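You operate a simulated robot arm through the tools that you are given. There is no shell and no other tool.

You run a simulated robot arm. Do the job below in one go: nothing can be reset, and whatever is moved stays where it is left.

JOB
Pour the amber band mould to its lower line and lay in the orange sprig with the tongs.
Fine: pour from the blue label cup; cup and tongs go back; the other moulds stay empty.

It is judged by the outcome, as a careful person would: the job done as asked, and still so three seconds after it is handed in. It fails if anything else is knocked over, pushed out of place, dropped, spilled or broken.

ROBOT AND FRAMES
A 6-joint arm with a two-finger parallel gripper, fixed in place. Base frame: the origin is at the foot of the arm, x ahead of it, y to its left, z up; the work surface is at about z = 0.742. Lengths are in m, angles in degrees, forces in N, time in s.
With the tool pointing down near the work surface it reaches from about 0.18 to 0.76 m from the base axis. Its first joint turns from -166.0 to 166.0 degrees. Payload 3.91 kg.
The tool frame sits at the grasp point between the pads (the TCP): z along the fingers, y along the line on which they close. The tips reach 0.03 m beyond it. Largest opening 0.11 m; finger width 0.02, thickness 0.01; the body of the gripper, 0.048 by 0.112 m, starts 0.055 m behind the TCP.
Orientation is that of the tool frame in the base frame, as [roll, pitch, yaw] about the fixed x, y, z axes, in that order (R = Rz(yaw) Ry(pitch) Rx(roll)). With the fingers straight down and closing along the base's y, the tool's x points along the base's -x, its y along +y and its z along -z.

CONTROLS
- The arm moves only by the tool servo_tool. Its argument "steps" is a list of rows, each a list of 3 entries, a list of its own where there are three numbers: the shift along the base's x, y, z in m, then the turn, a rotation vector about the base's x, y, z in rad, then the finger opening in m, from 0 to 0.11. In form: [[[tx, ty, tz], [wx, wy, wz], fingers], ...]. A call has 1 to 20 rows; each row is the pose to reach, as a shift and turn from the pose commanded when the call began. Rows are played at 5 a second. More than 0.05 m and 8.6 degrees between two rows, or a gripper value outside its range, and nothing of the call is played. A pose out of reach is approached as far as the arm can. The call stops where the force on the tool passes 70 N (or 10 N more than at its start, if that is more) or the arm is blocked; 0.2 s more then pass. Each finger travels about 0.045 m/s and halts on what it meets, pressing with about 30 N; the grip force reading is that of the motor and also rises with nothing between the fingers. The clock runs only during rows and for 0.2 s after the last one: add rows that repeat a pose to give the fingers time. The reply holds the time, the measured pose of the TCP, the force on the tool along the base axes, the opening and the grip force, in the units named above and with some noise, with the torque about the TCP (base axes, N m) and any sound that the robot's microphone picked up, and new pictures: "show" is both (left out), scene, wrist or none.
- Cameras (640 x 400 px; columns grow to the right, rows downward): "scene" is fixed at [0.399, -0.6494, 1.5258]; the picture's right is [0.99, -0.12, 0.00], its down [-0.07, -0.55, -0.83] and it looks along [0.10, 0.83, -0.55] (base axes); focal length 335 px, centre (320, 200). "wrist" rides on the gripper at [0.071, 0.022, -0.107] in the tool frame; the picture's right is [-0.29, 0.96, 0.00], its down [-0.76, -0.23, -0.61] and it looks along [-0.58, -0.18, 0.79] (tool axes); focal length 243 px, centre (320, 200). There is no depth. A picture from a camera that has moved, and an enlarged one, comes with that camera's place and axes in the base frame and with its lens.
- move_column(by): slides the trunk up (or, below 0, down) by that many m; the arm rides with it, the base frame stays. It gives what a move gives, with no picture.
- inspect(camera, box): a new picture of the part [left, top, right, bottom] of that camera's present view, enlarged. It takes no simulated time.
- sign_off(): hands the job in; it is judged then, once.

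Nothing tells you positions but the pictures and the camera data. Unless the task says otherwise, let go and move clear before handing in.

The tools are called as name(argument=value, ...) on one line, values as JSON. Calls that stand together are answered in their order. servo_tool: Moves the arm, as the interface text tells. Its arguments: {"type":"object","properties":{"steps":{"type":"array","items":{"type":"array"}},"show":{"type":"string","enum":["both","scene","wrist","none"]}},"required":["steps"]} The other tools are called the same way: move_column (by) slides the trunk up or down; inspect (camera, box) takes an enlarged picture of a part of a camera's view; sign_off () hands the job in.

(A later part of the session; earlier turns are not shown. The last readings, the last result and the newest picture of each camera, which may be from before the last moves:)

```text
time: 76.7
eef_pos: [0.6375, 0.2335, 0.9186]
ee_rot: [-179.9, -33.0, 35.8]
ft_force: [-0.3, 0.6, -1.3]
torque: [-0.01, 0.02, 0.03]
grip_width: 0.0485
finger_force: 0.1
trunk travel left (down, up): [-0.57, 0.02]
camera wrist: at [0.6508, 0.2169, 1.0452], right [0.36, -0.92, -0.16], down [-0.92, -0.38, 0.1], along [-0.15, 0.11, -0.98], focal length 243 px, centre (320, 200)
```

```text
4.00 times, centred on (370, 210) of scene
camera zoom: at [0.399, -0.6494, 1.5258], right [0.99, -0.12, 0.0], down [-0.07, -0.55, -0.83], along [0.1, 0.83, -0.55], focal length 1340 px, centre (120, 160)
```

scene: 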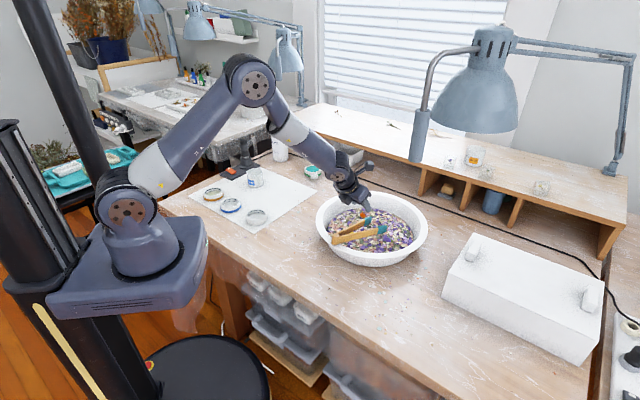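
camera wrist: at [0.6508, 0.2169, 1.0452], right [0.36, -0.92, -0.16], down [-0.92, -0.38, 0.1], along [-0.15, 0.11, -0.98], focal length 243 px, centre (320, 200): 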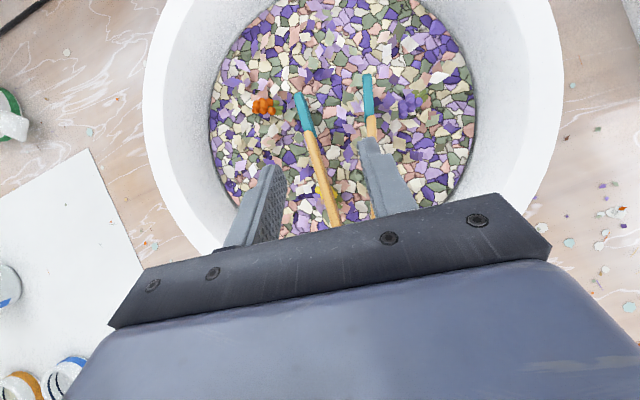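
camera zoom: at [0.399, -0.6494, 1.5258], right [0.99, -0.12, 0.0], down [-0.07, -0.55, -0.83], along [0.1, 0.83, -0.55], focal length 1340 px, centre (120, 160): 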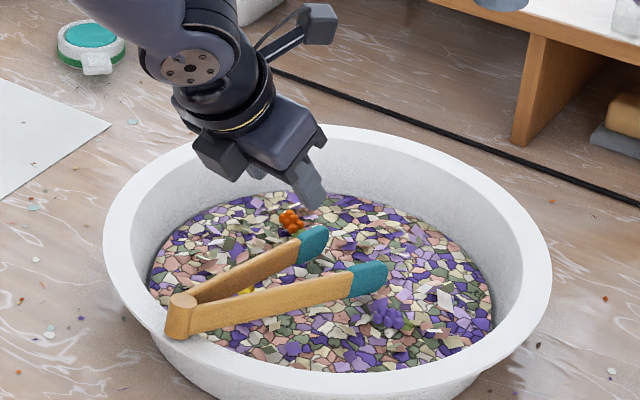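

The tongs slipped again during the lift because the spring alone gives too little grip, and they rest at nearly the same place. So I'll carry them squeezed fully shut, which lets the gripper press hard, and open only while static at the sprig. I'll re-grasp slightly lower for full finger coverage.

servo_tool(steps=[[[0, 0, 0], [0, 0, 0], 0.065], [[0.0065, -0.007, 0], [0, 0, 0], 0.08], [[0.0065, -0.007, -0.015], [0, 0, 0], 0.085], [[0.0065, -0.007, -0.035], [0, 0, 0], 0.085], [[0.0065, -0.007, -0.055], [0, 0, 0], 0.085], [[0.0065, -0.007, -0.075], [0, 0, 0], 0.085], [[0.0065, -0.007, -0.088], [0, 0, 0], 0.085], [[0.0065, -0.007, -0.0926], [0, 0, 0], 0.085], [[0.0065, -0.007, -0.0926], [0, 0, 0], 0.085]])

inspect(camera="wrist", box=[200, 0, 460, 200])

inspect(camera="scene", box=[325, 190, 405, 250])

```text
time: 78.7
eef_pos: [0.6442, 0.2264, 0.8248]
ee_rot: [-180.0, -33.0, 35.8]
ft_force: [-0.8, -0.5, -0.2]
torque: [0.01, 0.0, -0.01]
grip_width: 0.0852
finger_force: 0.0
trunk travel left (down, up): [-0.57, 0.02]
camera wrist: at [0.6574, 0.2099, 0.9526], right [0.36, -0.92, -0.16], down [-0.92, -0.38, 0.1], along [-0.15, 0.11, -0.98], focal length 243 px, centre (320, 200)
```

scene: 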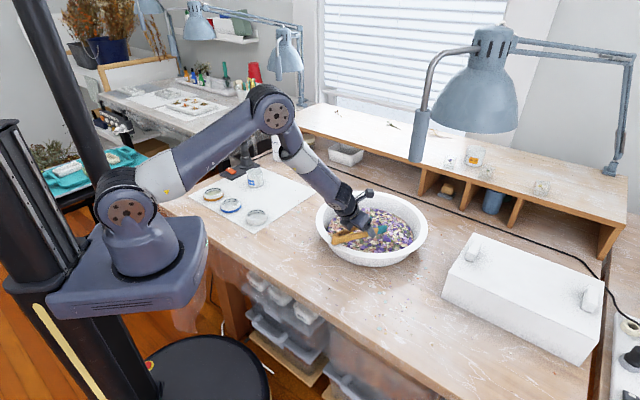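
wrist: 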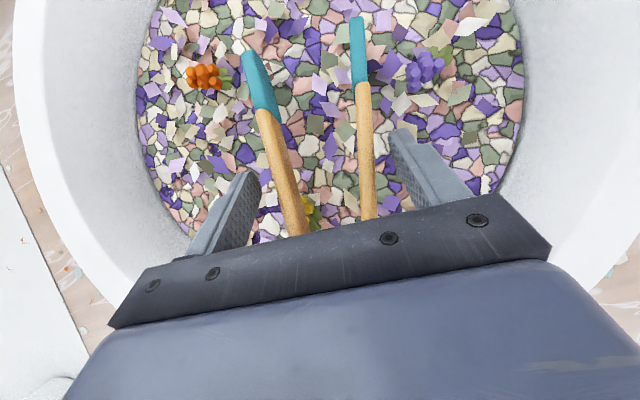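

```text
2.00 times, centred on (330, 100) of wrist
camera zoom: at [0.6574, 0.2099, 0.9526], right [0.36, -0.92, -0.16], down [-0.92, -0.38, 0.1], along [-0.15, 0.11, -0.98], focal length 485 px, centre (300, 400)
```

zoom: 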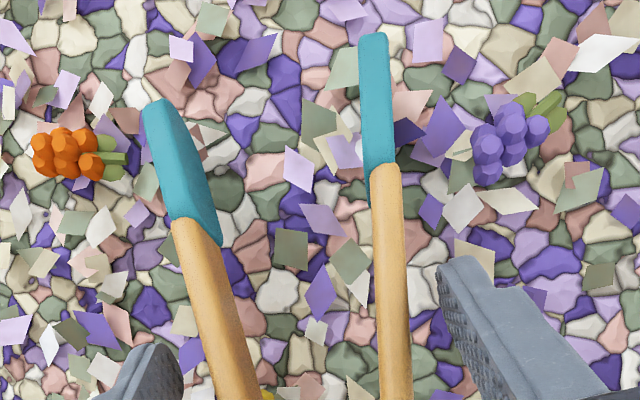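

```text
6.67 times, centred on (365, 220) of scene
camera zoom: at [0.399, -0.6494, 1.5258], right [0.99, -0.12, 0.0], down [-0.07, -0.55, -0.83], along [0.1, 0.83, -0.55], focal length 2233 px, centre (20, 67)
```

zoom: 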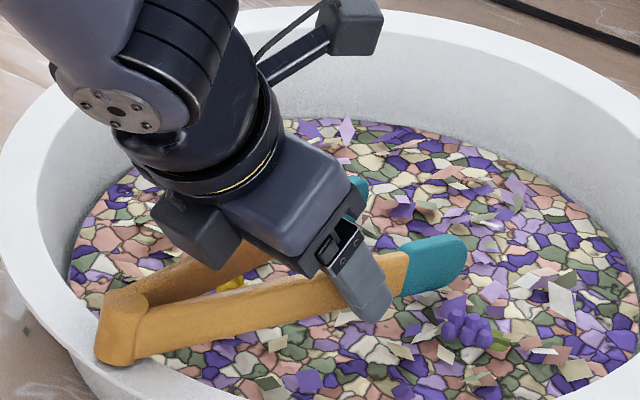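

The fingers now cover the arms fully. I'll close until the tips meet and the grip becomes firm.

servo_tool(steps=[[[0, 0, 0], [0, 0, 0], 0.07], [[0, 0, 0], [0, 0, 0], 0.06], [[0, 0, 0], [0, 0, 0], 0.055], [[0, 0, 0], [0, 0, 0], 0.05], [[0, 0, 0], [0, 0, 0], 0.046], [[0, 0, 0], [0, 0, 0], 0.042], [[0, 0, 0], [0, 0, 0], 0.038], [[0, 0, 0], [0, 0, 0], 0.034], [[0, 0, 0], [0, 0, 0], 0.031], [[0, 0, 0], [0, 0, 0], 0.028], [[0, 0, 0], [0, 0, 0], 0.028]])

inspect(camera="wrist", box=[200, 0, 460, 200])

inspect(camera="scene", box=[325, 190, 405, 250])

```text
time: 81.1
eef_pos: [0.6441, 0.2259, 0.8251]
ee_rot: [180.0, -33.0, 35.9]
ft_force: [0.9, 0.4, 0.4]
torque: [-0.01, -0.05, -0.03]
grip_width: 0.0299
finger_force: 3.1
trunk travel left (down, up): [-0.57, 0.02]
camera wrist: at [0.6574, 0.2098, 0.9527], right [0.36, -0.92, -0.16], down [-0.92, -0.38, 0.1], along [-0.15, 0.11, -0.98], focal length 243 px, centre (320, 200)
```

scene: 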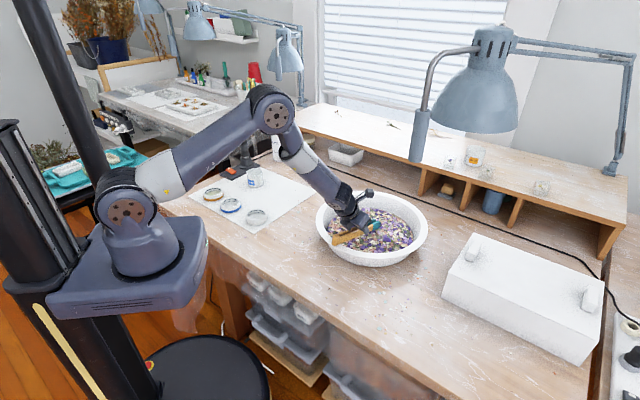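
wrist: 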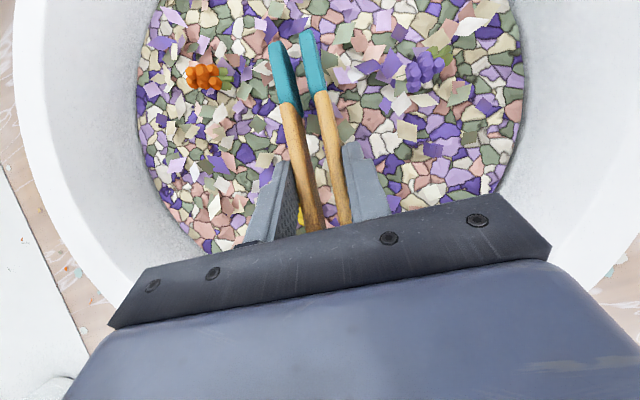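

```text
2.00 times, centred on (330, 100) of wrist
camera zoom: at [0.6574, 0.2098, 0.9527], right [0.36, -0.92, -0.16], down [-0.92, -0.38, 0.1], along [-0.15, 0.11, -0.98], focal length 485 px, centre (300, 400)
```

zoom: 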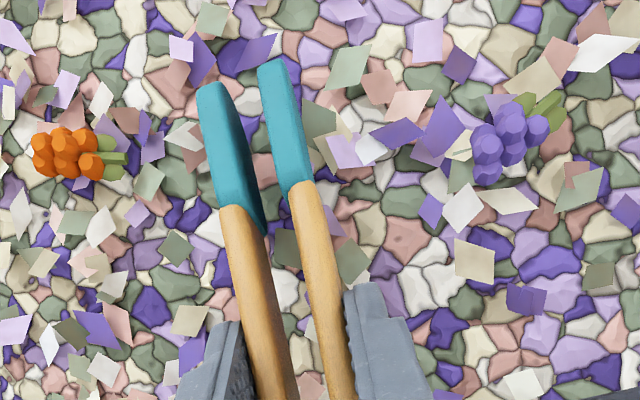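

```text
6.67 times, centred on (365, 220) of scene
camera zoom: at [0.399, -0.6494, 1.5258], right [0.99, -0.12, 0.0], down [-0.07, -0.55, -0.83], along [0.1, 0.83, -0.55], focal length 2233 px, centre (20, 67)
```

zoom: 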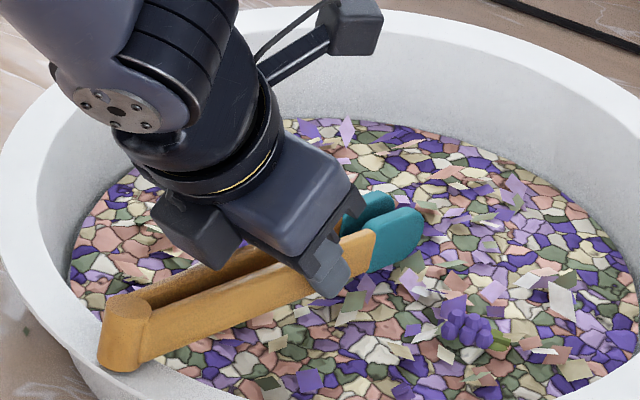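

The tips are nearly together. I'll close the rest of the way to a firm squeeze.

servo_tool(steps=[[[0, 0, 0], [0, 0, 0], 0.026], [[0, 0, 0], [0, 0, 0], 0.024], [[0, 0, 0], [0, 0, 0], 0.022], [[0, 0, 0], [0, 0, 0], 0.02], [[0, 0, 0], [0, 0, 0], 0.02], [[0, 0, 0], [0, 0, 0], 0.02]], show="none")

inspect(camera="wrist", box=[200, 0, 460, 200])

```text
time: 82.5
eef_pos: [0.6435, 0.2267, 0.8255]
ee_rot: [-180.0, -33.0, 35.8]
ft_force: [-0.2, 0.3, -0.1]
torque: [-0.01, 0.0, 0.0]
grip_width: 0.0232
finger_force: 3.8
trunk travel left (down, up): [-0.57, 0.02]
```

```text
2.00 times, centred on (330, 100) of wrist
camera zoom: at [0.6574, 0.2098, 0.9526], right [0.36, -0.92, -0.16], down [-0.92, -0.38, 0.1], along [-0.15, 0.11, -0.98], focal length 485 px, centre (300, 400)
```

zoom: 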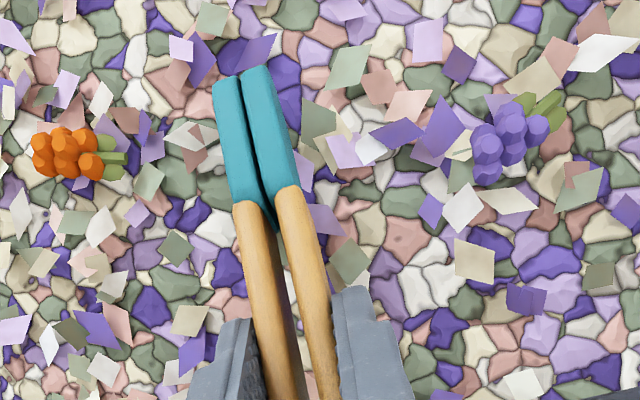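

The tips have met. I'll let the grip force build.

servo_tool(steps=[[[0, 0, 0], [0, 0, 0], 0.018], [[0, 0, 0], [0, 0, 0], 0.018], [[0, 0, 0], [0, 0, 0], 0.018]], show="none")

```text
time: 83.3
eef_pos: [0.644, 0.2265, 0.8257]
ee_rot: [180.0, -33.0, 35.9]
ft_force: [-0.5, -0.6, -0.5]
torque: [-0.01, -0.05, -0.01]
grip_width: 0.0197
finger_force: 30.0
trunk travel left (down, up): [-0.57, 0.02]
```

The grip is firm at 30 N with the tips shut. I'll lift the tongs clear of the bowl and check that they hold.

servo_tool(steps=[[[0, 0, 0.005], [0, 0, 0], 0.018], [[0, 0, 0.015], [0, 0, 0], 0.018], [[0, 0, 0.03], [0, 0, 0], 0.018], [[0, 0, 0.045], [0, 0, 0], 0.018], [[0, 0, 0.06], [0, 0, 0], 0.018], [[0, 0, 0.08], [0, 0, 0], 0.018], [[0, 0, 0.1], [0, 0, 0], 0.018], [[0, 0, 0.115], [0, 0, 0], 0.018], [[0, 0, 0.115], [0, 0, 0], 0.018]])

inspect(camera="scene", box=[310, 160, 430, 260])

inspect(camera="wrist", box=[200, 0, 460, 200])

```text
time: 85.3
eef_pos: [0.6443, 0.2252, 0.9396]
ee_rot: [-179.9, -33.0, 35.8]
ft_force: [0.3, -0.1, -1.7]
torque: [0.03, 0.01, 0.0]
grip_width: 0.0202
finger_force: 30.6
trunk travel left (down, up): [-0.57, 0.02]
camera wrist: at [0.6574, 0.2092, 1.0679], right [0.36, -0.92, -0.16], down [-0.92, -0.38, 0.1], along [-0.15, 0.11, -0.98], focal length 243 px, centre (320, 200)
```

scene: 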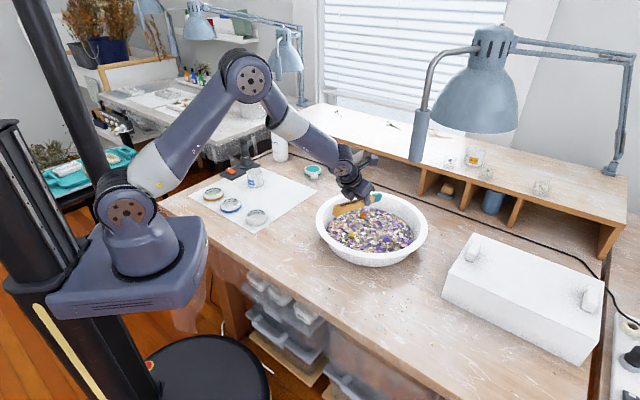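
wrist: 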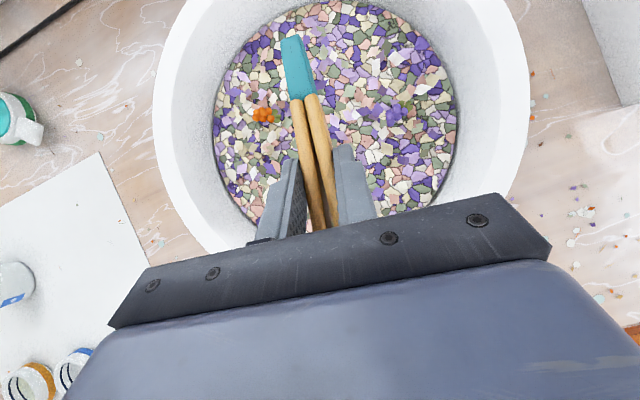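

```text
4.00 times, centred on (370, 210) of scene
camera zoom: at [0.399, -0.6494, 1.5258], right [0.99, -0.12, 0.0], down [-0.07, -0.55, -0.83], along [0.1, 0.83, -0.55], focal length 1340 px, centre (120, 160)
```

zoom: 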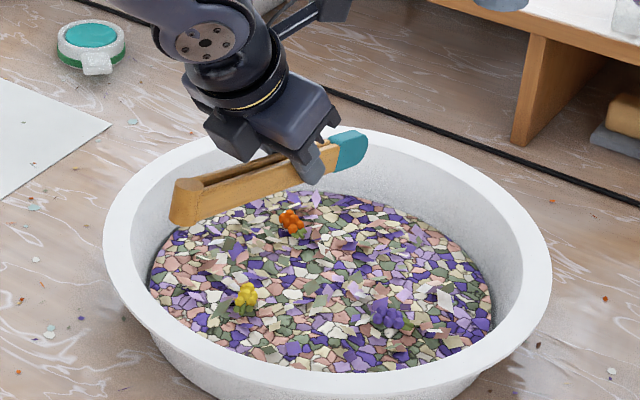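

```text
2.00 times, centred on (330, 100) of wrist
camera zoom: at [0.6574, 0.2092, 1.0679], right [0.36, -0.92, -0.16], down [-0.92, -0.38, 0.1], along [-0.15, 0.11, -0.98], focal length 485 px, centre (300, 400)
```

zoom: 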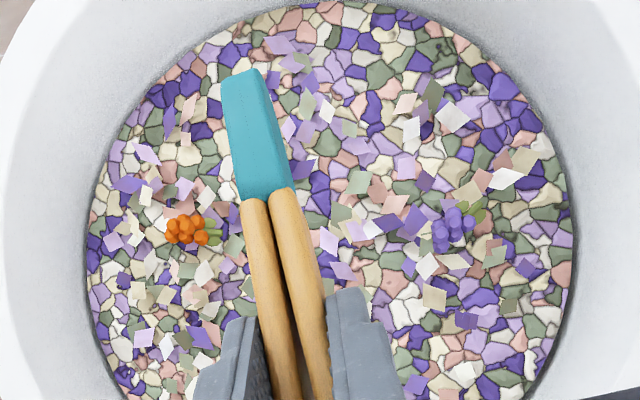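

The tongs hold firmly. I'll now turn the heading to 75° over the sprig, so the stem lies along the tongs.

servo_tool(steps=[[[0, 0, 0], [0, 0, 0.06], 0.018], [[0.002, 0.005, 0], [0, 0, 0.14], 0.018], [[0.004, 0.01, 0], [0, 0, 0.22], 0.018], [[0.007, 0.018, 0], [0, 0, 0.3], 0.018], [[0.01, 0.026, 0], [0, 0, 0.38], 0.018], [[0.013, 0.034, 0], [0, 0, 0.46], 0.018], [[0.016, 0.042, 0], [0, 0, 0.54], 0.018], [[0.02, 0.05, 0], [0, 0, 0.62], 0.018], [[0.02, 0.05, 0], [0, 0, 0.684], 0.018], [[0.02, 0.05, 0], [0, 0, 0.684], 0.018]], show="none")

servo_tool(steps=[[[0, 0, 0], [-0.065, 0.0174, 0], 0.018], [[0, 0, -0.01], [-0.13, 0.0348, 0], 0.018], [[0, 0, -0.02], [-0.1939, 0.0519, 0], 0.018], [[0, 0, -0.03], [-0.1939, 0.0519, 0], 0.018], [[0, 0, -0.03], [-0.1939, 0.0519, 0], 0.018]])

inspect(camera="scene", box=[330, 180, 400, 230])

inspect(camera="wrist", box=[200, 0, 460, 200])

```text
time: 87.5
eef_pos: [0.6644, 0.2763, 0.9398]
ee_rot: [179.9, -33.0, 75.1]
ft_force: [0.5, -0.3, -0.8]
torque: [0.02, 0.03, 0.0]
grip_width: 0.0199
finger_force: 30.0
trunk travel left (down, up): [-0.57, 0.02]
```

```text
time: 88.7
eef_pos: [0.6639, 0.2765, 0.9107]
ee_rot: [180.0, -21.5, 75.0]
ft_force: [-0.2, 0.4, -0.3]
torque: [0.01, -0.01, -0.03]
grip_width: 0.0197
finger_force: 29.6
trunk travel left (down, up): [-0.57, 0.02]
camera wrist: at [0.6919, 0.2969, 1.0345], right [0.85, -0.51, -0.11], down [-0.46, -0.84, 0.29], along [-0.24, -0.2, -0.95], focal length 243 px, centre (320, 200)
```

scene: 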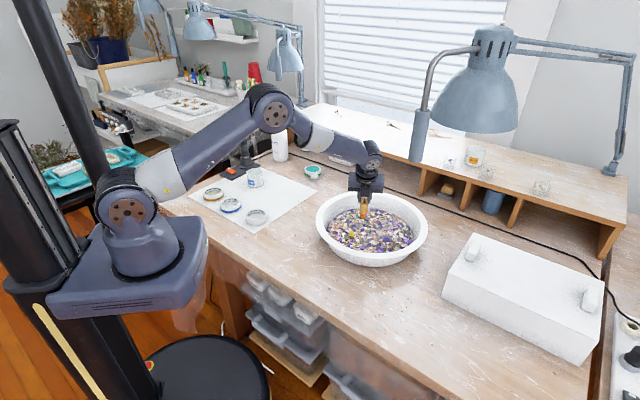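
wrist: 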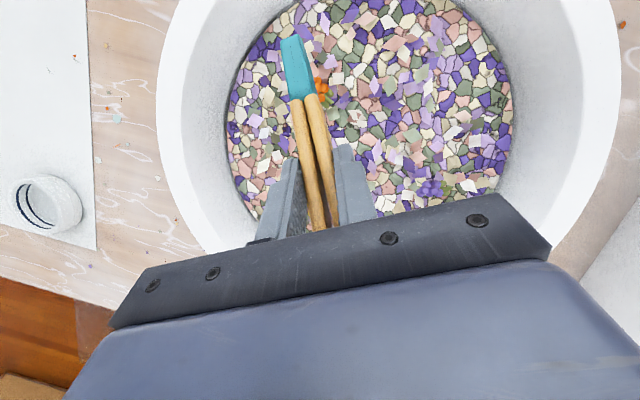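

```text
8.00 times, centred on (365, 205) of scene
camera zoom: at [0.399, -0.6494, 1.5258], right [0.99, -0.12, 0.0], down [-0.07, -0.55, -0.83], along [0.1, 0.83, -0.55], focal length 2680 px, centre (-40, 160)
```

zoom: 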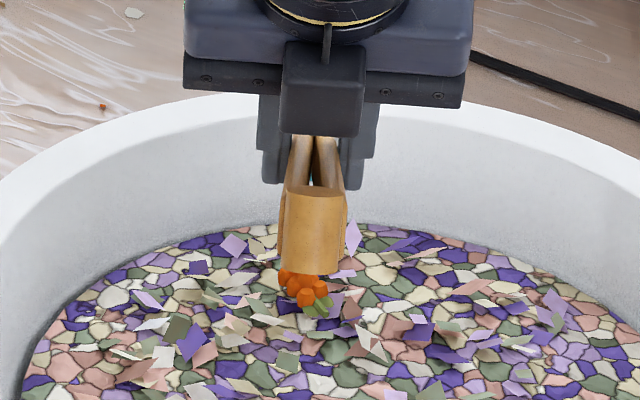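

```text
2.00 times, centred on (330, 100) of wrist
camera zoom: at [0.6919, 0.2969, 1.0345], right [0.85, -0.51, -0.11], down [-0.46, -0.84, 0.29], along [-0.24, -0.2, -0.95], focal length 485 px, centre (300, 400)
```

zoom: 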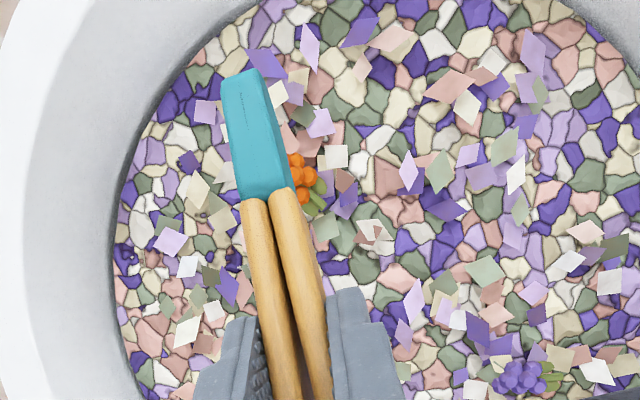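

The geometry checks out: the tips' grip point is directly above the sprig. I'll lower until the tips are just above it, then open slowly.

servo_tool(steps=[[[0, 0, -0.01], [0, 0, 0], 0.018], [[0, 0, -0.02], [0, 0, 0], 0.018], [[0, 0, -0.03], [0, 0, 0], 0.018], [[0, 0, -0.038], [0, 0, 0], 0.018], [[0, 0, -0.038], [0, 0, 0], 0.0195], [[0, 0, -0.038], [0, 0, 0], 0.0205], [[0, 0, -0.038], [0, 0, 0], 0.0212], [[0, 0, -0.038], [0, 0, 0], 0.0218], [[0, 0, -0.038], [0, 0, 0], 0.0224], [[0, 0, -0.038], [0, 0, 0], 0.023], [[0, 0, -0.038], [0, 0, 0], 0.0236], [[0, 0, -0.038], [0, 0, 0], 0.0242], [[0, 0, -0.038], [0, 0, 0], 0.0248], [[0, 0, -0.038], [0, 0, 0], 0.0254], [[0, 0, -0.038], [0, 0, 0], 0.026], [[0, 0, -0.038], [0, 0, 0], 0.0266], [[0, 0, -0.038], [0, 0, 0], 0.0272]], show="none")

inspect(camera="wrist", box=[200, 0, 460, 200])

inspect(camera="scene", box=[330, 180, 400, 230])

```text
time: 92.3
eef_pos: [0.6642, 0.2754, 0.872]
ee_rot: [-180.0, -21.6, 75.0]
ft_force: [0.1, 0.5, -0.9]
torque: [0.03, -0.03, -0.02]
grip_width: 0.0278
finger_force: 3.0
trunk travel left (down, up): [-0.57, 0.02]
```

```text
2.00 times, centred on (330, 100) of wrist
camera zoom: at [0.6917, 0.2968, 0.9965], right [0.85, -0.51, -0.11], down [-0.46, -0.84, 0.29], along [-0.24, -0.2, -0.95], focal length 485 px, centre (300, 400)
```

zoom: 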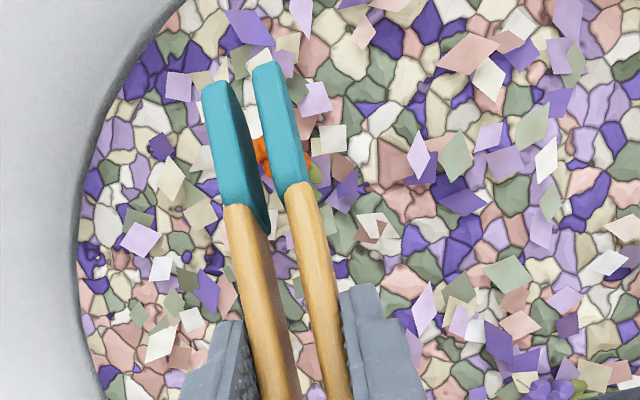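

```text
8.00 times, centred on (365, 205) of scene
camera zoom: at [0.399, -0.6494, 1.5258], right [0.99, -0.12, 0.0], down [-0.07, -0.55, -0.83], along [0.1, 0.83, -0.55], focal length 2680 px, centre (-40, 160)
```

zoom: 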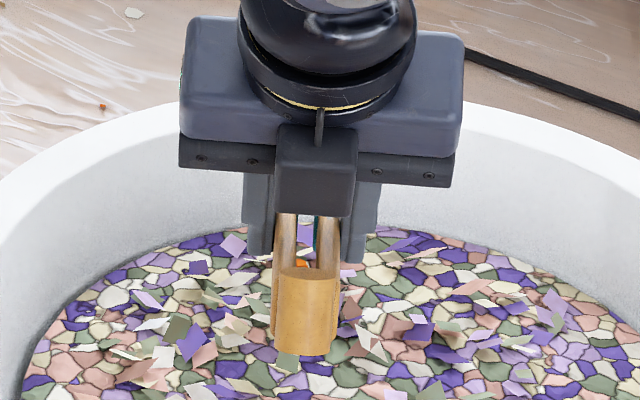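

The arms follow the opening and the grip still reads 3 N. Continuing the slow opening.

servo_tool(steps=[[[0, 0, 0], [0, 0, 0], 0.0284], [[0, 0, 0], [0, 0, 0], 0.029], [[0, 0, 0], [0, 0, 0], 0.0296], [[0, 0, 0], [0, 0, 0], 0.0302], [[0, 0, 0], [0, 0, 0], 0.0308], [[0, 0, 0], [0, 0, 0], 0.0314], [[0, 0, 0], [0, 0, 0], 0.032], [[0, 0, 0], [0, 0, 0], 0.0326], [[0, 0, 0], [0, 0, 0], 0.0332], [[0, 0, 0], [0, 0, 0], 0.0338], [[0, 0, 0], [0, 0, 0], 0.0344], [[0, 0, 0], [0, 0, 0], 0.035], [[0, 0, 0], [0, 0, 0], 0.0356], [[0, 0, 0], [0, 0, 0], 0.0362], [[0, 0, 0], [0, 0, 0], 0.0368], [[0, 0, 0], [0, 0, 0], 0.0374], [[0, 0, 0], [0, 0, 0], 0.038], [[0, 0, 0], [0, 0, 0], 0.038]], show="none")

inspect(camera="wrist", box=[200, 0, 460, 200])

inspect(camera="scene", box=[330, 180, 400, 230])

```text
time: 96.1
eef_pos: [0.663, 0.2766, 0.8724]
ee_rot: [180.0, -21.5, 74.9]
ft_force: [-0.8, -0.3, -0.1]
torque: [-0.02, -0.01, 0.01]
grip_width: 0.0373
finger_force: 2.5
trunk travel left (down, up): [-0.57, 0.02]
```

```text
2.00 times, centred on (330, 100) of wrist
camera zoom: at [0.6917, 0.2968, 0.9965], right [0.85, -0.51, -0.11], down [-0.46, -0.84, 0.29], along [-0.24, -0.2, -0.95], focal length 485 px, centre (300, 400)
```

zoom: 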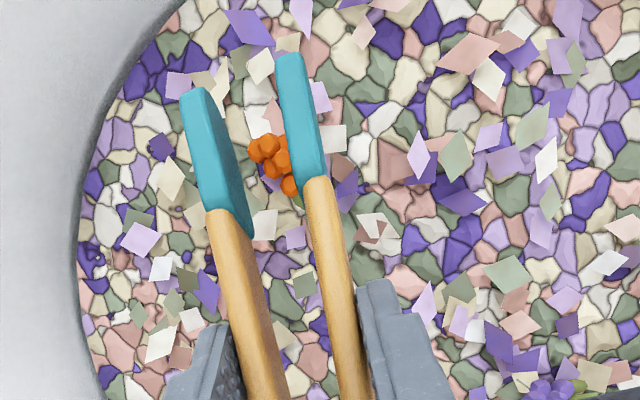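

```text
8.00 times, centred on (365, 205) of scene
camera zoom: at [0.399, -0.6494, 1.5258], right [0.99, -0.12, 0.0], down [-0.07, -0.55, -0.83], along [0.1, 0.83, -0.55], focal length 2680 px, centre (-40, 160)
```

zoom: 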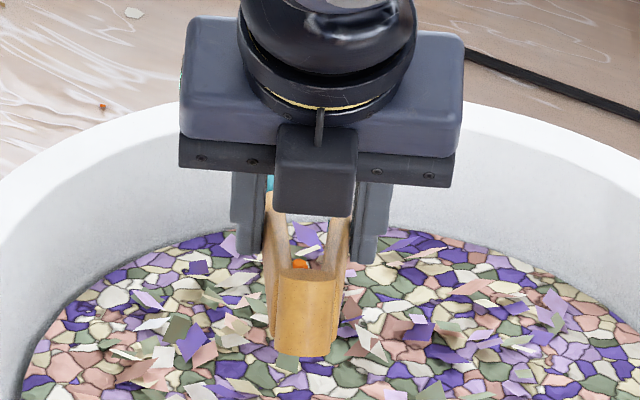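

The sprig is now visible between the tips and well centred. I'll open a little further for clearance.

servo_tool(steps=[[[0, 0, 0], [0, 0, 0], 0.0385], [[0, 0, 0], [0, 0, 0], 0.039], [[0, 0, 0], [0, 0, 0], 0.0395], [[0, 0, 0], [0, 0, 0], 0.04], [[0, 0, 0], [0, 0, 0], 0.0405], [[0, 0, 0], [0, 0, 0], 0.041], [[0, 0, 0], [0, 0, 0], 0.0415], [[0, 0, 0], [0, 0, 0], 0.042], [[0, 0, 0], [0, 0, 0], 0.0425], [[0, 0, 0], [0, 0, 0], 0.043], [[0, 0, 0], [0, 0, 0], 0.043]], show="none")

inspect(camera="wrist", box=[200, 0, 460, 200])

```text
time: 98.5
eef_pos: [0.6656, 0.2763, 0.8718]
ee_rot: [-180.0, -21.4, 75.0]
ft_force: [0.2, -0.2, -1.1]
torque: [-0.01, -0.04, 0.0]
grip_width: 0.0429
finger_force: 2.0
trunk travel left (down, up): [-0.57, 0.02]
```

```text
2.00 times, centred on (330, 100) of wrist
camera zoom: at [0.6917, 0.2968, 0.9965], right [0.85, -0.51, -0.11], down [-0.46, -0.84, 0.29], along [-0.24, -0.2, -0.95], focal length 485 px, centre (300, 400)
```

zoom: 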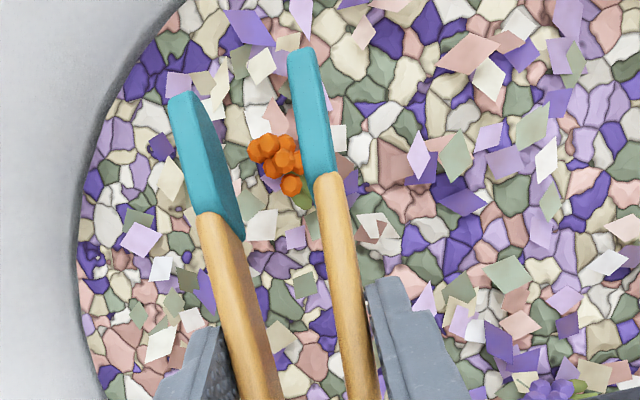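

The hold is steady at 2 N. I'll flatten the tongs by 8° so the pads will enclose the sprig, in slow small steps, then check before the final lowering.

servo_tool(steps=[[[0, -0.0005, -0.001], [0.0135, -0.0036, 0], 0.043], [[-0.0002, -0.001, -0.002], [0.027, -0.0072, 0], 0.043], [[-0.0005, -0.002, -0.004], [0.0405, -0.0108, 0], 0.043], [[-0.0008, -0.003, -0.006], [0.054, -0.0144, 0], 0.043], [[-0.001, -0.004, -0.008], [0.0674, -0.0181, 0], 0.043], [[-0.0013, -0.005, -0.01], [0.0809, -0.0217, 0], 0.043], [[-0.0016, -0.006, -0.012], [0.0944, -0.0253, 0], 0.043], [[-0.0019, -0.007, -0.014], [0.1079, -0.0289, 0], 0.043], [[-0.0022, -0.008, -0.017], [0.1213, -0.0325, 0], 0.043], [[-0.0022, -0.008, -0.02], [0.1348, -0.0361, 0], 0.043], [[-0.0022, -0.008, -0.02], [0.1348, -0.0361, 0], 0.043]], show="none")

inspect(camera="wrist", box=[200, 0, 460, 200])

inspect(camera="scene", box=[330, 180, 400, 230])

```text
time: 100.9
eef_pos: [0.6625, 0.268, 0.853]
ee_rot: [180.0, -29.5, 75.0]
ft_force: [-0.4, -0.1, -0.2]
torque: [0.05, 0.02, 0.02]
grip_width: 0.0427
finger_force: 2.7
trunk travel left (down, up): [-0.57, 0.02]
```

```text
2.00 times, centred on (330, 100) of wrist
camera zoom: at [0.6852, 0.2715, 0.979], right [0.86, -0.49, -0.14], down [-0.47, -0.87, 0.16], along [-0.2, -0.07, -0.98], focal length 485 px, centre (300, 400)
```

zoom: 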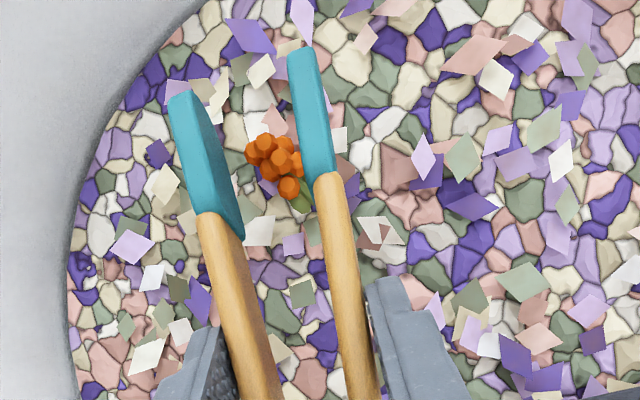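

```text
8.00 times, centred on (365, 205) of scene
camera zoom: at [0.399, -0.6494, 1.5258], right [0.99, -0.12, 0.0], down [-0.07, -0.55, -0.83], along [0.1, 0.83, -0.55], focal length 2680 px, centre (-40, 160)
```

zoom: 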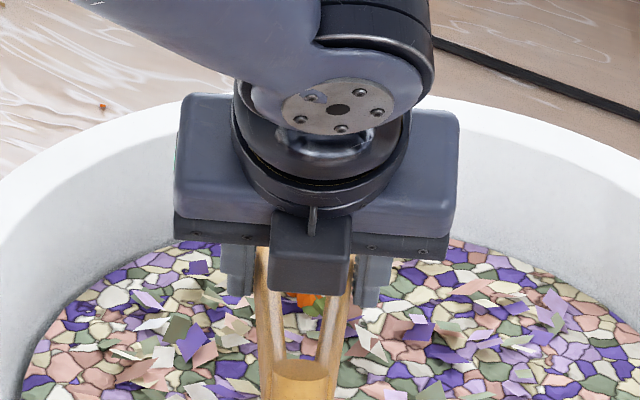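

Still held and centred on the sprig. I'll lower slowly around it.

servo_tool(steps=[[[0, 0, -0.003], [0, 0, 0], 0.043], [[0, 0, -0.006], [0, 0, 0], 0.043], [[0, 0, -0.009], [0, 0, 0], 0.043], [[0, 0, -0.012], [0, 0, 0], 0.043], [[0, 0, -0.015], [0, 0, 0], 0.043], [[0, 0, -0.0175], [0, 0, 0], 0.043], [[0, 0, -0.0195], [0, 0, 0], 0.043], [[0, 0, -0.0195], [0, 0, 0], 0.043]], show="none")

inspect(camera="wrist", box=[200, 0, 460, 200])

inspect(camera="scene", box=[330, 180, 400, 230])

```text
time: 102.7
eef_pos: [0.6625, 0.268, 0.8316]
ee_rot: [179.9, -29.5, 74.9]
ft_force: [-0.1, -0.3, -1.2]
torque: [-0.01, 0.02, 0.0]
grip_width: 0.0444
finger_force: 3.1
trunk travel left (down, up): [-0.57, 0.02]
```

```text
2.00 times, centred on (330, 100) of wrist
camera zoom: at [0.685, 0.2715, 0.9593], right [0.86, -0.49, -0.14], down [-0.47, -0.87, 0.16], along [-0.2, -0.07, -0.98], focal length 485 px, centre (300, 400)
```

zoom: 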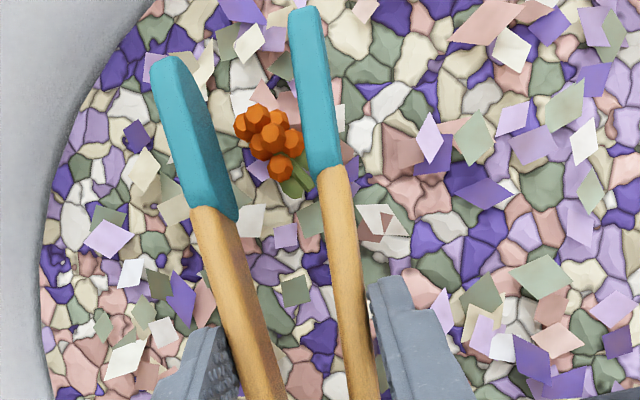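

```text
8.00 times, centred on (365, 205) of scene
camera zoom: at [0.399, -0.6494, 1.5258], right [0.99, -0.12, 0.0], down [-0.07, -0.55, -0.83], along [0.1, 0.83, -0.55], focal length 2680 px, centre (-40, 160)
```

zoom: 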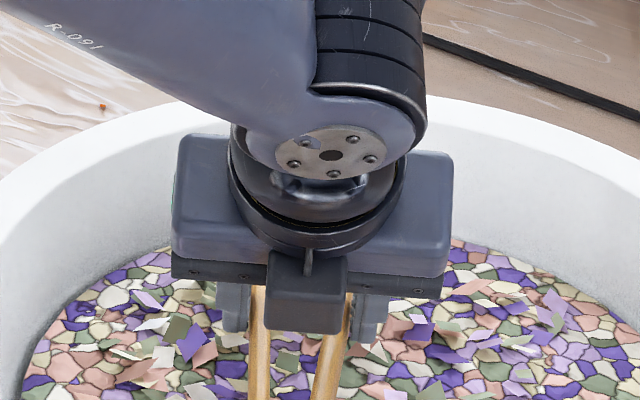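

The tips now rest on the bed with the sprig squarely between the pads. Closing on it.

servo_tool(steps=[[[0, 0, 0], [0, 0, 0], 0.0415], [[0, 0, 0], [0, 0, 0], 0.04], [[0, 0, 0], [0, 0, 0], 0.0385], [[0, 0, 0], [0, 0, 0], 0.037], [[0, 0, 0], [0, 0, 0], 0.0355], [[0, 0, 0], [0, 0, 0], 0.034], [[0, 0, 0], [0, 0, 0], 0.0325], [[0, 0, 0], [0, 0, 0], 0.031], [[0, 0, 0], [0, 0, 0], 0.0295], [[0, 0, 0], [0, 0, 0], 0.028]], show="none")

inspect(camera="wrist", box=[200, 0, 460, 200])

```text
time: 104.9
eef_pos: [0.6623, 0.2687, 0.8341]
ee_rot: [-179.9, -29.5, 75.0]
ft_force: [0.5, 0.0, -0.5]
torque: [0.02, -0.06, -0.01]
grip_width: 0.0284
finger_force: 2.9
trunk travel left (down, up): [-0.57, 0.02]
```

```text
2.00 times, centred on (330, 100) of wrist
camera zoom: at [0.685, 0.2715, 0.9594], right [0.86, -0.49, -0.14], down [-0.47, -0.87, 0.16], along [-0.2, -0.07, -0.98], focal length 485 px, centre (300, 400)
```

zoom: 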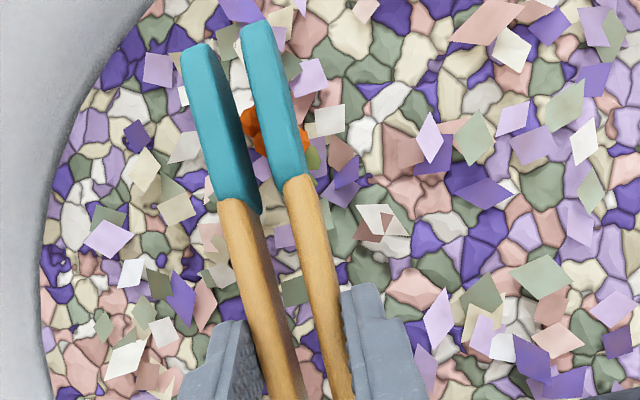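

The tongs tilted in the weak grip, with the hinge end sagging, so the tips sit above the sprig instead of around it. I'll reopen slowly here, let the tongs lie flat on the petal bed with the arms on either side of the sprig, then re-grip closer to their balance point.

servo_tool(steps=[[[0, 0, 0], [0, 0, 0], 0.029], [[0, 0, 0], [0, 0, 0], 0.0297], [[0, 0, 0], [0, 0, 0], 0.0304], [[0, 0, 0], [0, 0, 0], 0.0311], [[0, 0, 0], [0, 0, 0], 0.0318], [[0, 0, 0], [0, 0, 0], 0.0325], [[0, 0, 0], [0, 0, 0], 0.0332], [[0, 0, 0], [0, 0, 0], 0.0339], [[0, 0, 0], [0, 0, 0], 0.0346], [[0, 0, 0], [0, 0, 0], 0.0353], [[0, 0, 0], [0, 0, 0], 0.036], [[0, 0, 0], [0, 0, 0], 0.0367], [[0, 0, 0], [0, 0, 0], 0.0374], [[0, 0, 0], [0, 0, 0], 0.0381], [[0, 0, 0], [0, 0, 0], 0.0388], [[0, 0, 0], [0, 0, 0], 0.0395], [[0, 0, 0], [0, 0, 0], 0.0402], [[0, 0, 0], [0, 0, 0], 0.0409], [[0, 0, 0], [0, 0, 0], 0.0416], [[0, 0, 0], [0, 0, 0], 0.0423]], show="none")

inspect(camera="wrist", box=[200, 0, 460, 200])

inspect(camera="scene", box=[320, 185, 410, 250])

```text
time: 109.1
eef_pos: [0.6618, 0.2677, 0.8326]
ee_rot: [-180.0, -29.5, 75.0]
ft_force: [0.9, 0.4, -1.2]
torque: [0.0, -0.03, -0.03]
grip_width: 0.0421
finger_force: 2.1
trunk travel left (down, up): [-0.57, 0.02]
```

```text
2.00 times, centred on (330, 100) of wrist
camera zoom: at [0.685, 0.2715, 0.9594], right [0.86, -0.49, -0.14], down [-0.47, -0.87, 0.16], along [-0.2, -0.07, -0.98], focal length 485 px, centre (300, 400)
```

zoom: 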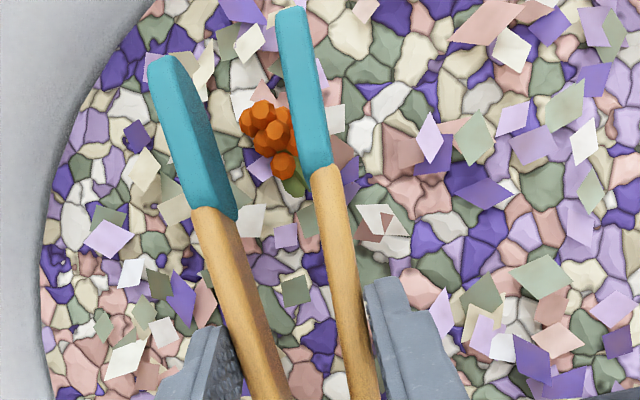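

```text
6.15 times, centred on (365, 218) of scene
camera zoom: at [0.399, -0.6494, 1.5258], right [0.99, -0.12, 0.0], down [-0.07, -0.55, -0.83], along [0.1, 0.83, -0.55], focal length 2062 px, centre (43, 92)
```

zoom: 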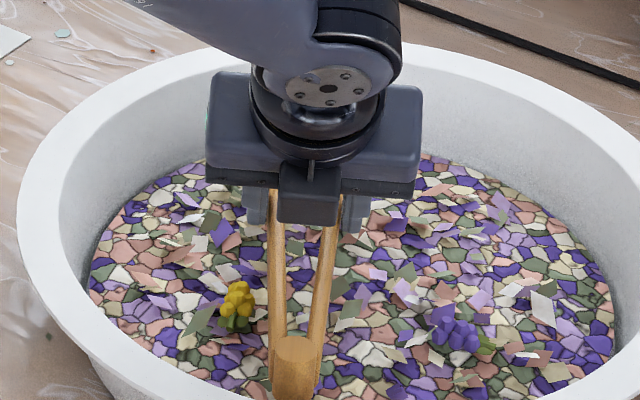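

The tongs now lie level about 1.5 cm above the bed with the sprig between the arms. I'll lower them gently onto the bed.

servo_tool(steps=[[[0, 0, -0.002], [0, 0, 0], 0.0423], [[0, 0, -0.004], [0, 0, 0], 0.0423], [[0, 0, -0.006], [0, 0, 0], 0.0423], [[0, 0, -0.008], [0, 0, 0], 0.0423], [[0, 0, -0.01], [0, 0, 0], 0.0423], [[0, 0, -0.012], [0, 0, 0], 0.0423], [[0, 0, -0.014], [0, 0, 0], 0.0423], [[0, 0, -0.014], [0, 0, 0], 0.0423]], show="none")

inspect(camera="wrist", box=[200, 0, 460, 200])

inspect(camera="scene", box=[320, 185, 410, 250])

```text
time: 110.9
eef_pos: [0.6612, 0.269, 0.819]
ee_rot: [180.0, -29.4, 75.0]
ft_force: [0.0, -0.2, 1.0]
torque: [-0.02, -0.03, 0.02]
grip_width: 0.0437
finger_force: 2.2
trunk travel left (down, up): [-0.57, 0.02]
```

```text
2.00 times, centred on (330, 100) of wrist
camera zoom: at [0.6842, 0.2721, 0.9459], right [0.86, -0.49, -0.14], down [-0.47, -0.87, 0.16], along [-0.2, -0.07, -0.98], focal length 485 px, centre (300, 400)
```

zoom: 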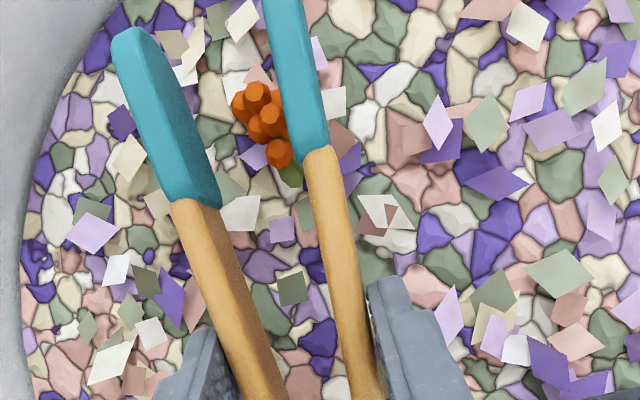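

```text
6.15 times, centred on (365, 218) of scene
camera zoom: at [0.399, -0.6494, 1.5258], right [0.99, -0.12, 0.0], down [-0.07, -0.55, -0.83], along [0.1, 0.83, -0.55], focal length 2062 px, centre (43, 92)
```

zoom: 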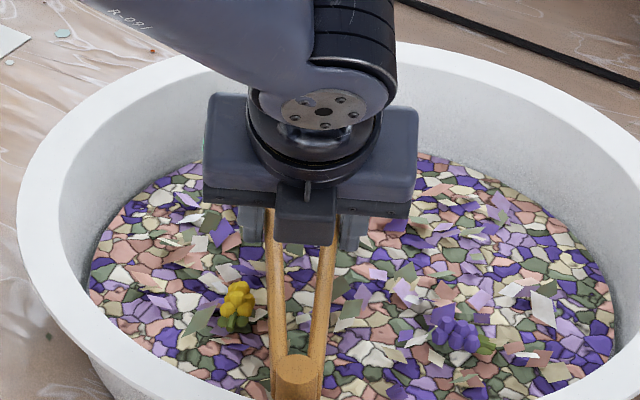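

The right tip is landing on the edge of the sprig because the arms sit about 7 mm too far left. I'll raise slightly, shift right, and lower again.

servo_tool(steps=[[[0, 0, 0.003], [0, 0, 0], 0.0423], [[0, 0, 0.007], [0, 0, 0], 0.0423], [[0, 0, 0.011], [0, 0, 0], 0.0423], [[0, 0, 0.014], [0, 0, 0], 0.0423], [[0.002, -0.0005, 0.014], [0, 0, 0], 0.0423], [[0.004, -0.001, 0.014], [0, 0, 0], 0.0423], [[0.006, -0.0016, 0.014], [0, 0, 0], 0.0423], [[0.0077, -0.0021, 0.014], [0, 0, 0], 0.0423], [[0.0077, -0.0021, 0.014], [0, 0, 0], 0.0423]], show="none")

inspect(camera="wrist", box=[200, 0, 460, 200])

inspect(camera="scene", box=[320, 185, 410, 250])

```text
time: 112.9
eef_pos: [0.6699, 0.2665, 0.8329]
ee_rot: [-180.0, -29.5, 74.9]
ft_force: [0.1, -0.3, -1.0]
torque: [0.0, -0.02, -0.02]
grip_width: 0.0439
finger_force: 3.0
trunk travel left (down, up): [-0.57, 0.02]
```

```text
2.00 times, centred on (330, 100) of wrist
camera zoom: at [0.6928, 0.2695, 0.9595], right [0.86, -0.49, -0.14], down [-0.47, -0.87, 0.16], along [-0.2, -0.07, -0.98], focal length 485 px, centre (300, 400)
```

zoom: 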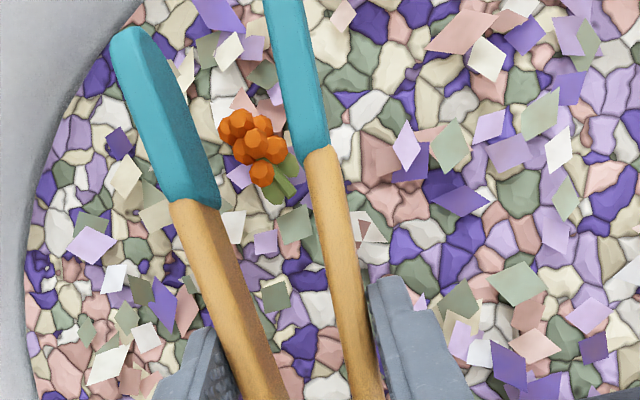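

```text
6.15 times, centred on (365, 218) of scene
camera zoom: at [0.399, -0.6494, 1.5258], right [0.99, -0.12, 0.0], down [-0.07, -0.55, -0.83], along [0.1, 0.83, -0.55], focal length 2062 px, centre (43, 92)
```

zoom: 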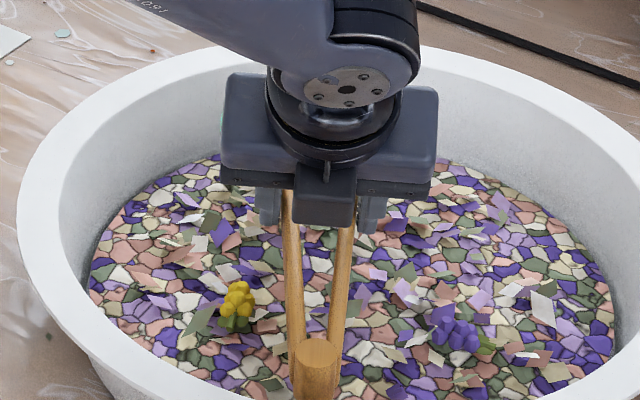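

The sprig is now fully visible and centred between the arms. Lowering onto the bed.

servo_tool(steps=[[[0, 0, -0.002], [0, 0, 0], 0.0423], [[0, 0, -0.004], [0, 0, 0], 0.0423], [[0, 0, -0.006], [0, 0, 0], 0.0423], [[0, 0, -0.008], [0, 0, 0], 0.0423], [[0, 0, -0.01], [0, 0, 0], 0.0423], [[0, 0, -0.012], [0, 0, 0], 0.0423], [[0, 0, -0.014], [0, 0, 0], 0.0423], [[0, 0, -0.016], [0, 0, 0], 0.0423], [[0, 0, -0.018], [0, 0, 0], 0.0423], [[0, 0, -0.018], [0, 0, 0], 0.0423]], show="none")

inspect(camera="wrist", box=[200, 0, 460, 200])

inspect(camera="scene", box=[320, 185, 410, 250])

```text
time: 115.1
eef_pos: [0.6697, 0.2659, 0.8143]
ee_rot: [-180.0, -29.6, 75.1]
ft_force: [-0.3, 0.0, 0.6]
torque: [-0.02, 0.01, 0.02]
grip_width: 0.0438
finger_force: 2.1
trunk travel left (down, up): [-0.57, 0.02]
```

```text
2.00 times, centred on (330, 100) of wrist
camera zoom: at [0.6925, 0.2694, 0.9417], right [0.86, -0.49, -0.14], down [-0.47, -0.87, 0.16], along [-0.2, -0.07, -0.98], focal length 485 px, centre (300, 400)
```

zoom: 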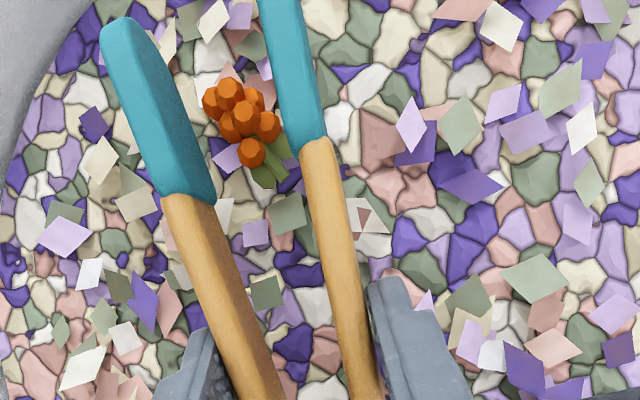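

```text
6.15 times, centred on (365, 218) of scene
camera zoom: at [0.399, -0.6494, 1.5258], right [0.99, -0.12, 0.0], down [-0.07, -0.55, -0.83], along [0.1, 0.83, -0.55], focal length 2062 px, centre (43, 92)
```

zoom: 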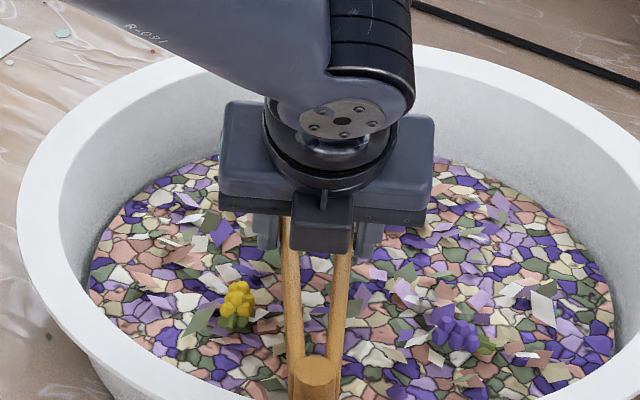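

The sprig lies between the pads and the tongs rest on the bed. Closing on it slowly.

servo_tool(steps=[[[0, 0, 0], [0, 0, 0], 0.0415], [[0, 0, 0], [0, 0, 0], 0.0405], [[0, 0, 0], [0, 0, 0], 0.0395], [[0, 0, 0], [0, 0, 0], 0.0385], [[0, 0, 0], [0, 0, 0], 0.0375], [[0, 0, 0], [0, 0, 0], 0.0365], [[0, 0, 0], [0, 0, 0], 0.0355], [[0, 0, 0], [0, 0, 0], 0.0345], [[0, 0, 0], [0, 0, 0], 0.0335]], show="none")

inspect(camera="wrist", box=[200, 0, 460, 200])

```text
time: 117.1
eef_pos: [0.671, 0.265, 0.8149]
ee_rot: [-180.0, -29.4, 75.0]
ft_force: [0.3, 0.6, -0.7]
torque: [-0.04, 0.01, 0.01]
grip_width: 0.034
finger_force: 2.3
trunk travel left (down, up): [-0.57, 0.02]
```

```text
2.00 times, centred on (330, 100) of wrist
camera zoom: at [0.6926, 0.2694, 0.9419], right [0.86, -0.49, -0.14], down [-0.47, -0.87, 0.16], along [-0.2, -0.07, -0.98], focal length 485 px, centre (300, 400)
```

zoom: 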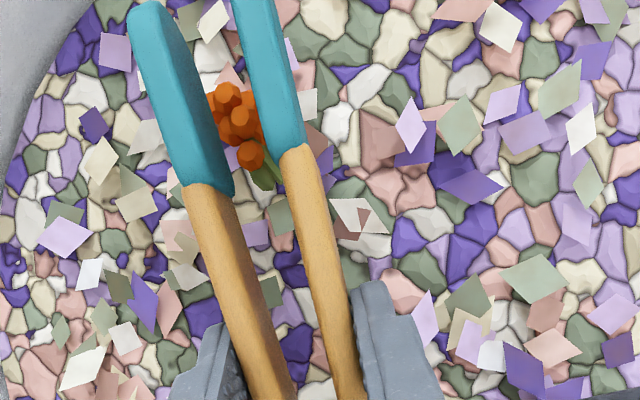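

The pads are closing on the cluster. Continuing.

servo_tool(steps=[[[0, 0, 0], [0, 0, 0], 0.0325], [[0, 0, 0], [0, 0, 0], 0.0315], [[0, 0, 0], [0, 0, 0], 0.0305], [[0, 0, 0], [0, 0, 0], 0.0295], [[0, 0, 0], [0, 0, 0], 0.0285], [[0, 0, 0], [0, 0, 0], 0.0285], [[0, 0, 0], [0, 0, 0], 0.0285]], show="none")

inspect(camera="wrist", box=[200, 0, 460, 200])

```text
time: 118.7
eef_pos: [0.6701, 0.2662, 0.815]
ee_rot: [180.0, -29.5, 75.1]
ft_force: [1.1, -0.4, 0.5]
torque: [-0.07, 0.01, -0.02]
grip_width: 0.0293
finger_force: 3.8
trunk travel left (down, up): [-0.57, 0.02]
```

```text
2.00 times, centred on (330, 100) of wrist
camera zoom: at [0.6926, 0.2694, 0.9419], right [0.86, -0.49, -0.14], down [-0.47, -0.87, 0.16], along [-0.2, -0.07, -0.98], focal length 485 px, centre (300, 400)
```

zoom: 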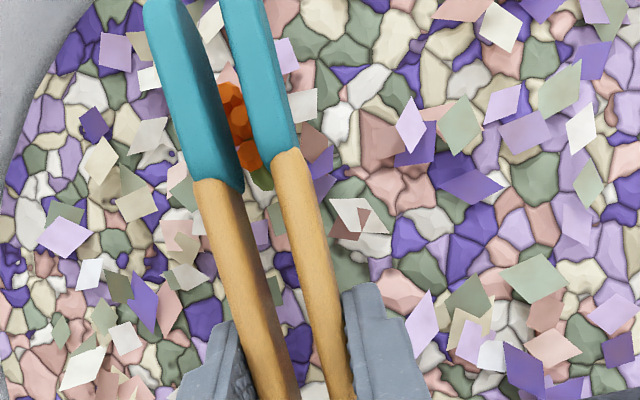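

servo_tool(steps=[[[0, 0, 0], [0, 0, 0], 0.0275], [[0, 0, 0], [0, 0, 0], 0.0265], [[0, 0, 0], [0, 0, 0], 0.0255], [[0, 0, 0], [0, 0, 0], 0.0245], [[0, 0, 0], [0, 0, 0], 0.0245]], show="none")

inspect(camera="wrist", box=[200, 0, 460, 200])

```text
time: 119.9
eef_pos: [0.6697, 0.2656, 0.8153]
ee_rot: [-180.0, -29.6, 75.0]
ft_force: [0.2, 0.2, 0.8]
torque: [0.02, -0.01, 0.01]
grip_width: 0.0271
finger_force: 3.0
trunk travel left (down, up): [-0.57, 0.02]
```

```text
2.00 times, centred on (330, 100) of wrist
camera zoom: at [0.6926, 0.2694, 0.9419], right [0.86, -0.49, -0.14], down [-0.47, -0.87, 0.16], along [-0.2, -0.07, -0.98], focal length 485 px, centre (300, 400)
```

zoom: 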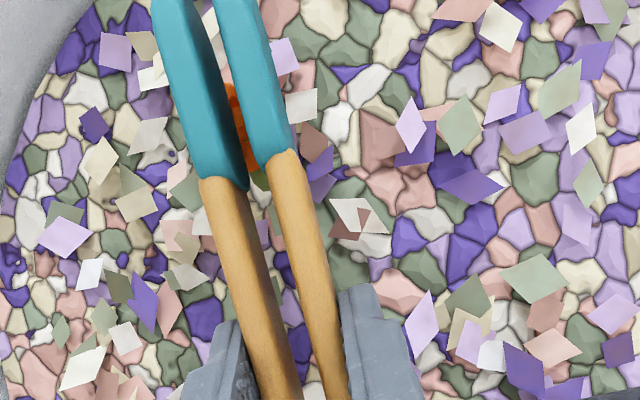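

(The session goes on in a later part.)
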